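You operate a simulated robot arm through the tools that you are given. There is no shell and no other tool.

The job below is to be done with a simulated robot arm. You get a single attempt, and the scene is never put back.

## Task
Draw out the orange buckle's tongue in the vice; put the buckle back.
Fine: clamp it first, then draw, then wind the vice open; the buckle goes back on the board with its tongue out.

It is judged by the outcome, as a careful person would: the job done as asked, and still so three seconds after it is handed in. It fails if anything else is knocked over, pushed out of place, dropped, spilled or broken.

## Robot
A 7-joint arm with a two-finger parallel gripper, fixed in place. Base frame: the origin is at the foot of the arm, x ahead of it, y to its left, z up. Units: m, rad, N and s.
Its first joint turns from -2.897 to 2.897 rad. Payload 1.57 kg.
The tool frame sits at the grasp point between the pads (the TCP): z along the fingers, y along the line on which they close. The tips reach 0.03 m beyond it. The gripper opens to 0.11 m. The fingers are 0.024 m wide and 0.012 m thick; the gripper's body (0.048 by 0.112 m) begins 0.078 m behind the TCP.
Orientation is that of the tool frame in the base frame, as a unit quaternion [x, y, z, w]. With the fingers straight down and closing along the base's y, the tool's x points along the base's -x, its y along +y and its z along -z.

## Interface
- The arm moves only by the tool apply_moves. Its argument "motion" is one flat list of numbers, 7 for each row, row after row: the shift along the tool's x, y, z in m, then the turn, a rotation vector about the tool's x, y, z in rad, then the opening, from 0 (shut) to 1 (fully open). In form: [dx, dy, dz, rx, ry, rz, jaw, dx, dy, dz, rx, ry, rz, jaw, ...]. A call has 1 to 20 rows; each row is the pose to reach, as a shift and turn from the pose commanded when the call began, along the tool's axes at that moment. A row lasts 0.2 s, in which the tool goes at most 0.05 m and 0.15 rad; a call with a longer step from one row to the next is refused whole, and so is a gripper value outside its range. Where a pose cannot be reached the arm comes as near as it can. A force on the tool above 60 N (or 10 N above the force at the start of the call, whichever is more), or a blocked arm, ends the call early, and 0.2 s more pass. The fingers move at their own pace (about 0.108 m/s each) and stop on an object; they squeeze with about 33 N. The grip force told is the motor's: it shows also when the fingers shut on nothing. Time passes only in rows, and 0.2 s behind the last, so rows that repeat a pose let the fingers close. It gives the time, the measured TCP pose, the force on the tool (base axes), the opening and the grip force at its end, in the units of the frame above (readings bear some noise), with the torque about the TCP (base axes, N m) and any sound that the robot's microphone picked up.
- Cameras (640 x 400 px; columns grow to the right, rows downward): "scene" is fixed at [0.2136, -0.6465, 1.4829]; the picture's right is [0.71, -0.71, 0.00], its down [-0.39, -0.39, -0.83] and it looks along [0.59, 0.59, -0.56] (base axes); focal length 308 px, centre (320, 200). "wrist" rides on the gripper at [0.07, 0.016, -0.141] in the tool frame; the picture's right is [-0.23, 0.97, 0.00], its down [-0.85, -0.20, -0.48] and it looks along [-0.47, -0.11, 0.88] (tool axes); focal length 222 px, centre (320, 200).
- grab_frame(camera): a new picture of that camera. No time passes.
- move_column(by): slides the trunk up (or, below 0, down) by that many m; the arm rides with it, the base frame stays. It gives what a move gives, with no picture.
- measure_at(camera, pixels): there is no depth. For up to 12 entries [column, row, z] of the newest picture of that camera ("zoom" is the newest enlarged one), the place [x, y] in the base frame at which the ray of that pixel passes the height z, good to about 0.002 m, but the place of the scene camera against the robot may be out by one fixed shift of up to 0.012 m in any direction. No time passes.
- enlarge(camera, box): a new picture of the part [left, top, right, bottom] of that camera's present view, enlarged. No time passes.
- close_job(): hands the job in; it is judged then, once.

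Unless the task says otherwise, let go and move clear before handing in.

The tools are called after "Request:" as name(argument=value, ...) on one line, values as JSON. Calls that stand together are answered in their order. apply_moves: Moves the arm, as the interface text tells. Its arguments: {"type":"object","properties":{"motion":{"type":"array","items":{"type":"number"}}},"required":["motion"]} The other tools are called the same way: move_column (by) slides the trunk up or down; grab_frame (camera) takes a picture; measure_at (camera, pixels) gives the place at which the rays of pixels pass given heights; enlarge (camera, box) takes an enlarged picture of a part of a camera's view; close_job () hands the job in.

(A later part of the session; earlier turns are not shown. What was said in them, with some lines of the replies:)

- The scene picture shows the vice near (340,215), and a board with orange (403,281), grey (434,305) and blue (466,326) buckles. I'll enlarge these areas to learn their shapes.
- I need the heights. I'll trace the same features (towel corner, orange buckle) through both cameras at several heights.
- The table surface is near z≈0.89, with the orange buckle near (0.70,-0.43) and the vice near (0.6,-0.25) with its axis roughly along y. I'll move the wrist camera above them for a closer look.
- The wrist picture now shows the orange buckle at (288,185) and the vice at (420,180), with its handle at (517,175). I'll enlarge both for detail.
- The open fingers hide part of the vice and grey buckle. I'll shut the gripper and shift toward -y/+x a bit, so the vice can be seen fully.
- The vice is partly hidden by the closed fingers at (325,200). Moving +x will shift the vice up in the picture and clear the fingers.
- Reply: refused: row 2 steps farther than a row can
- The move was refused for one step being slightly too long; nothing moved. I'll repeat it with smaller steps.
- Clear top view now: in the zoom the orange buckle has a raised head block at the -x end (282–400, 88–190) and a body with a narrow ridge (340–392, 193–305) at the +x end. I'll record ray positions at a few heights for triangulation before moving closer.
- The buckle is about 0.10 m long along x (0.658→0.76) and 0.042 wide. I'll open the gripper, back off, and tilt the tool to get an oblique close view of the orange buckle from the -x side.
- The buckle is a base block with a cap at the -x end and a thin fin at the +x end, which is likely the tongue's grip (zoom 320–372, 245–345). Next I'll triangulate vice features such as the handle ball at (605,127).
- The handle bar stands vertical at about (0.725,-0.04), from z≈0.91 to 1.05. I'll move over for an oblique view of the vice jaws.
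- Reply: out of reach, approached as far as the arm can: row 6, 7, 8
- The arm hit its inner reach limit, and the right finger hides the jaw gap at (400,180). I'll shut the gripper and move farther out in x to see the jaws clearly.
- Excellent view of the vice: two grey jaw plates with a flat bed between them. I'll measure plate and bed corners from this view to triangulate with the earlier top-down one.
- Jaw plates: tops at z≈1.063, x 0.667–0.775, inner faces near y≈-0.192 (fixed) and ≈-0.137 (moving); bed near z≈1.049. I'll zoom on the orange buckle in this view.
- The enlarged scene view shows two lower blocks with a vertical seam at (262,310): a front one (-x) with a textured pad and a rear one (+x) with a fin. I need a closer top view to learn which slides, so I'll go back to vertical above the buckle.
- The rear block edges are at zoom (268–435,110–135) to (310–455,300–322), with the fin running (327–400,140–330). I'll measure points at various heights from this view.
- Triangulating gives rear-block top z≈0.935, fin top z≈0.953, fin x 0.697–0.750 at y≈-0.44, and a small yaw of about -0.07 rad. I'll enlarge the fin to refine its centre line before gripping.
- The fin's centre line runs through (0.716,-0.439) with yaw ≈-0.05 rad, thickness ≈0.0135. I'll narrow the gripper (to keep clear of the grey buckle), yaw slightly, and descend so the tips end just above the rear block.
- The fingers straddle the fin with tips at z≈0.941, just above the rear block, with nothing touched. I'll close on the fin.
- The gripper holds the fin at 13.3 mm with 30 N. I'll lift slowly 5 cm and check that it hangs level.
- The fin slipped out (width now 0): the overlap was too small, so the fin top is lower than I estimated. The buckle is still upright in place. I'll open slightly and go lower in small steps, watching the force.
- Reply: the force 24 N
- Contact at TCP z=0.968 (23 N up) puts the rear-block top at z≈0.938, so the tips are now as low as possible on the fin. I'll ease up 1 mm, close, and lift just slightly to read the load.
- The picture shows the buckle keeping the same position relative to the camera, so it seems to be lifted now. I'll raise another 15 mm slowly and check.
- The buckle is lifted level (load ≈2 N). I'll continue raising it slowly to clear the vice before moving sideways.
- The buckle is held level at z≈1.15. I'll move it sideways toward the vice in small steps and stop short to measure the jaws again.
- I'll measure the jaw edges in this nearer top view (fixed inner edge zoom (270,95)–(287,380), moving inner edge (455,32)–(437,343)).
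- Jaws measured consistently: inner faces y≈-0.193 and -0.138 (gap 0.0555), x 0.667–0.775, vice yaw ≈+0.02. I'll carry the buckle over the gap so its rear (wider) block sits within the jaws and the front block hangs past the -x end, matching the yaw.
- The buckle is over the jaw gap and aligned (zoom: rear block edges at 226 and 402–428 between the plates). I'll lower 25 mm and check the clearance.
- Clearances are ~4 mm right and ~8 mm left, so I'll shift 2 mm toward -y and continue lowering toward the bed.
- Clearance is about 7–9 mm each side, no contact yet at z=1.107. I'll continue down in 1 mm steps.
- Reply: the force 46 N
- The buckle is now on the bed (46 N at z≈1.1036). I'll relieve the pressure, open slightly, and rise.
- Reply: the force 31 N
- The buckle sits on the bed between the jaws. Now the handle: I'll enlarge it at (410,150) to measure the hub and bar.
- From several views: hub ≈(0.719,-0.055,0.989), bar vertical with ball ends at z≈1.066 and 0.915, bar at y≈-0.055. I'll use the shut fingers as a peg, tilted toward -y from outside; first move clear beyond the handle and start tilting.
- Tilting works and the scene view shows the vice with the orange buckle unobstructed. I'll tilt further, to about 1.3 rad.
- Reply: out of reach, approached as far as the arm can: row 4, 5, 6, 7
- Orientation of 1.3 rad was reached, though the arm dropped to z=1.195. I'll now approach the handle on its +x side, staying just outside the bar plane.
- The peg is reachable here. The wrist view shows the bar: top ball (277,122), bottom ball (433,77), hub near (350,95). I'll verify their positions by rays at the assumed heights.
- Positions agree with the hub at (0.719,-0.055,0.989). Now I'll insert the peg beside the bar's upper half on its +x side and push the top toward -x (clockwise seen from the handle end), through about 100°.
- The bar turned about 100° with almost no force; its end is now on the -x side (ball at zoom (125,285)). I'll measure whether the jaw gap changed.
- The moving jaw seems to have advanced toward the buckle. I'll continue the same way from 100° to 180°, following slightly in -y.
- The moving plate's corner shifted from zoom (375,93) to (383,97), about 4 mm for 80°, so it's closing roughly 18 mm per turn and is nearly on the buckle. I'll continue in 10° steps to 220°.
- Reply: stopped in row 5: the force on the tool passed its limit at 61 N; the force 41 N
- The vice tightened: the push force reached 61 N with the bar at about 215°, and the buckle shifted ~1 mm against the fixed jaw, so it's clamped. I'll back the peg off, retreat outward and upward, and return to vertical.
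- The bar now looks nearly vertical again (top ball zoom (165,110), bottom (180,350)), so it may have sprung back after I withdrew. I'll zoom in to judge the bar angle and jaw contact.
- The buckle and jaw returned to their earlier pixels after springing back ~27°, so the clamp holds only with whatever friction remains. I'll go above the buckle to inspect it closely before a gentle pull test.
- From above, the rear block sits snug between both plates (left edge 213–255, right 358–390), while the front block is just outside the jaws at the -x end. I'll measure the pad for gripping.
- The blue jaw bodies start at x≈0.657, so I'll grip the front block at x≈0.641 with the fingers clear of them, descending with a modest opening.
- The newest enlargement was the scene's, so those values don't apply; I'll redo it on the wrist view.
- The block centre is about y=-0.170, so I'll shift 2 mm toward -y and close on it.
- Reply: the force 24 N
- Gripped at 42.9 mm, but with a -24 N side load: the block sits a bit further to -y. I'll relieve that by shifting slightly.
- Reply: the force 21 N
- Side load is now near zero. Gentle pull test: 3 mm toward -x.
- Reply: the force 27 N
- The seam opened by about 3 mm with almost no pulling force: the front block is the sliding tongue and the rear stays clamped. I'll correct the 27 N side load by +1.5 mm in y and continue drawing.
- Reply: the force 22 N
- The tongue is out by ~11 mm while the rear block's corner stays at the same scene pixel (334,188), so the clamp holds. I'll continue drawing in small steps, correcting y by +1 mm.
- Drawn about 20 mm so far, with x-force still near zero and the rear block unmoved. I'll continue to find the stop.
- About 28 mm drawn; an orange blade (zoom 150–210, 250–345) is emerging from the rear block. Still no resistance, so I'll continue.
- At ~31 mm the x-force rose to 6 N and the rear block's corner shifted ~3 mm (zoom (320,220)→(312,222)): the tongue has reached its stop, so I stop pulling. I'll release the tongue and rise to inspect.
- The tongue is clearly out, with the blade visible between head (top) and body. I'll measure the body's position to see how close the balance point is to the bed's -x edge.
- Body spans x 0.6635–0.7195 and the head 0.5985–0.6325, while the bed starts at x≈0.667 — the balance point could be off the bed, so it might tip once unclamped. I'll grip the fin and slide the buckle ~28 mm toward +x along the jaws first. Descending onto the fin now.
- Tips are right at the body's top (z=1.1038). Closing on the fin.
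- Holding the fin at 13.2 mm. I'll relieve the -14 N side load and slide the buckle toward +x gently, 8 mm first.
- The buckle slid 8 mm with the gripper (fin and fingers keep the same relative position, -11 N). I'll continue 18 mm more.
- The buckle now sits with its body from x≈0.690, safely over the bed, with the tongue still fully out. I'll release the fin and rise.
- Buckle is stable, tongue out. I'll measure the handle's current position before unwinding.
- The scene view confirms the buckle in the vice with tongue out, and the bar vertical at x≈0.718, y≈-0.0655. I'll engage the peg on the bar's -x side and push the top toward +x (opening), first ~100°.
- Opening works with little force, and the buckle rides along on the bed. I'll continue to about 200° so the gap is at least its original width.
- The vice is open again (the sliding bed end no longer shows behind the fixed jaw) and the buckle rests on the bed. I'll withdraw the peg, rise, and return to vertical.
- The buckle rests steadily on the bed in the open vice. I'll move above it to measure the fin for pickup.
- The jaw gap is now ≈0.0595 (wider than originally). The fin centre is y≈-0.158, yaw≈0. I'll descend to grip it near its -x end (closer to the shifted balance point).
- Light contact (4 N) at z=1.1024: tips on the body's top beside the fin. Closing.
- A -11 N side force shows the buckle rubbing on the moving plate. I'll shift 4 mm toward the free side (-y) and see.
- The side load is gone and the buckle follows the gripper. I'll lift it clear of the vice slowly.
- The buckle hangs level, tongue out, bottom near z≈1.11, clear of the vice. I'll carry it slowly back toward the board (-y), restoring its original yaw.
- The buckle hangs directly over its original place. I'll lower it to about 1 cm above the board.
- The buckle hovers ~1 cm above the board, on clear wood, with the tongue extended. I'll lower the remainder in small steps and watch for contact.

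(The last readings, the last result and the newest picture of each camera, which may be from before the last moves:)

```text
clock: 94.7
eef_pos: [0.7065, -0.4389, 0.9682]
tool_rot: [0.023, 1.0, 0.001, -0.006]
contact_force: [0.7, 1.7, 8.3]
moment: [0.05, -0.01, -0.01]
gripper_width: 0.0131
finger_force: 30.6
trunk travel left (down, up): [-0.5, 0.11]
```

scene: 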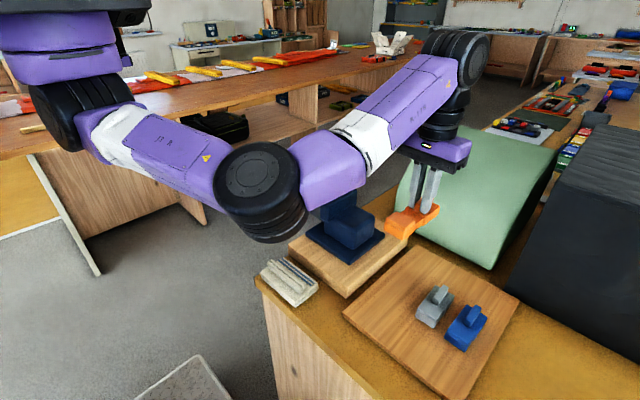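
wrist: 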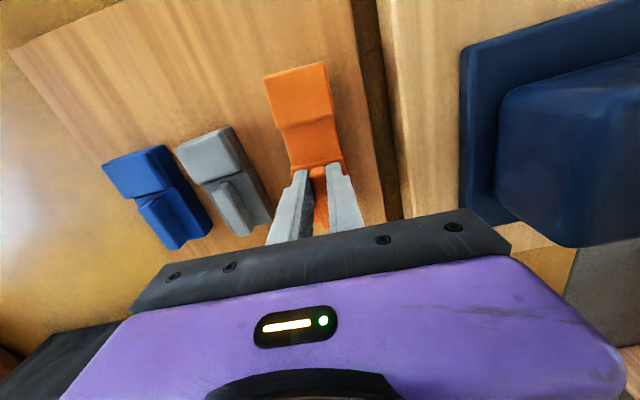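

Contact (8 N): the buckle is on the board. I'll open slightly and rise straight up.

Request:
apply_moves(motion=[0, 0, 0, 0, 0, 0, 0.3, 0, 0, 0, 0, 0, 0, 0.35, 0, 0, -0.01, 0, 0, 0, 0.35, 0, 0, -0.04, 0, 0, 0, 0.35, 0, 0, -0.08, 0, 0, 0, 0.35, 0, 0, -0.12, 0, 0, 0, 0.35, 0, 0, -0.16, 0, 0, 0, 0.35, 0, 0, -0.2, 0, 0, 0, 0.35, 0, 0, -0.2, 0, 0, 0, 0.35])

Request:
grab_frame(camera="wrist")

Request:
grab_frame(camera="scene")

Request:
enlarge(camera="wrist", box=[180, 60, 372, 180])

```text
clock: 96.7
eef_pos: [0.7112, -0.4393, 1.1673]
tool_rot: [0.024, 1.0, 0.0, -0.007]
contact_force: [-0.1, -0.1, 0.0]
moment: [-0.02, 0.03, 0.01]
gripper_width: 0.0389
finger_force: 0.0
trunk travel left (down, up): [-0.5, 0.11]
```

```text
taken
```

wrist: 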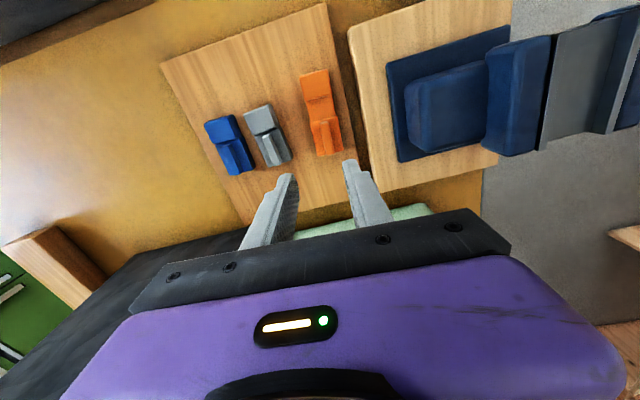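

```text
taken
```

scene: 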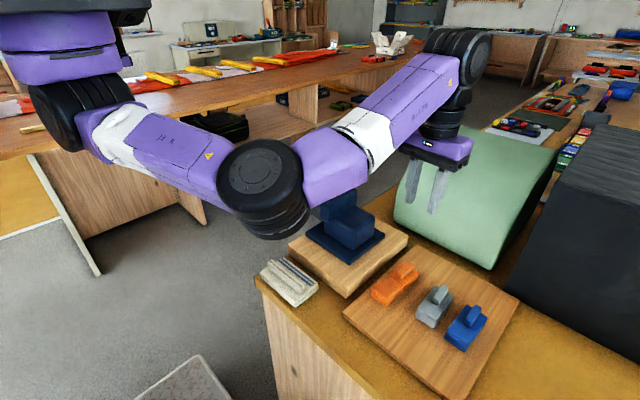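

```text
3.33 times, centred on (276, 120) of wrist
```

zoom: 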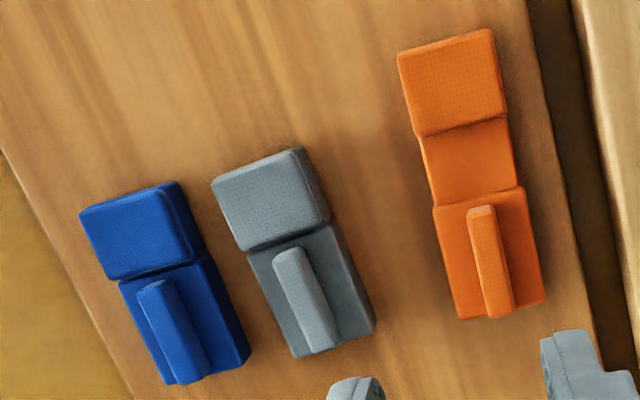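

The orange buckle rests on the board in its place with its tongue drawn out (zoom: head 398–505, blade, body 435–545). The grey and blue buckles are untouched, the vice is wound open, and the arm is clear. Handing in.

Request:
close_job()

```text
The job is handed in.
```

The orange buckle is back in its place on the board with its tongue drawn out, and the job is handed in. I followed your order: clamped it in the vice, drew the tongue, wound the vice open, then returned the buckle.

- **Tongue:** it came out about 31 mm and reached its stop. After the buckle was set down, the wrist picture still showed the tongue extended.
- **Clamp:** the vice handle sprang back about 27° after I tightened it, so the grip was light. It held for the draw, and the buckle body slipped only about 3 mm when the tongue hit its stop.
- **Extra step:** with the tongue out, I judged the buckle might tip off the vice's bed once loosened. I slid it about 27 mm further into the jaws before opening the vice.
- **Vice:** it is open slightly wider than at the start, about 0.060 m against 0.056 m. Its handle is about 20° off its original upright position.
- **First pickup:** my first grip on the buckle slipped off before it left the board. It stayed upright in place.

In the last pictures the grey and blue buckles and the towel were where they started, and the arm was clear of the table.
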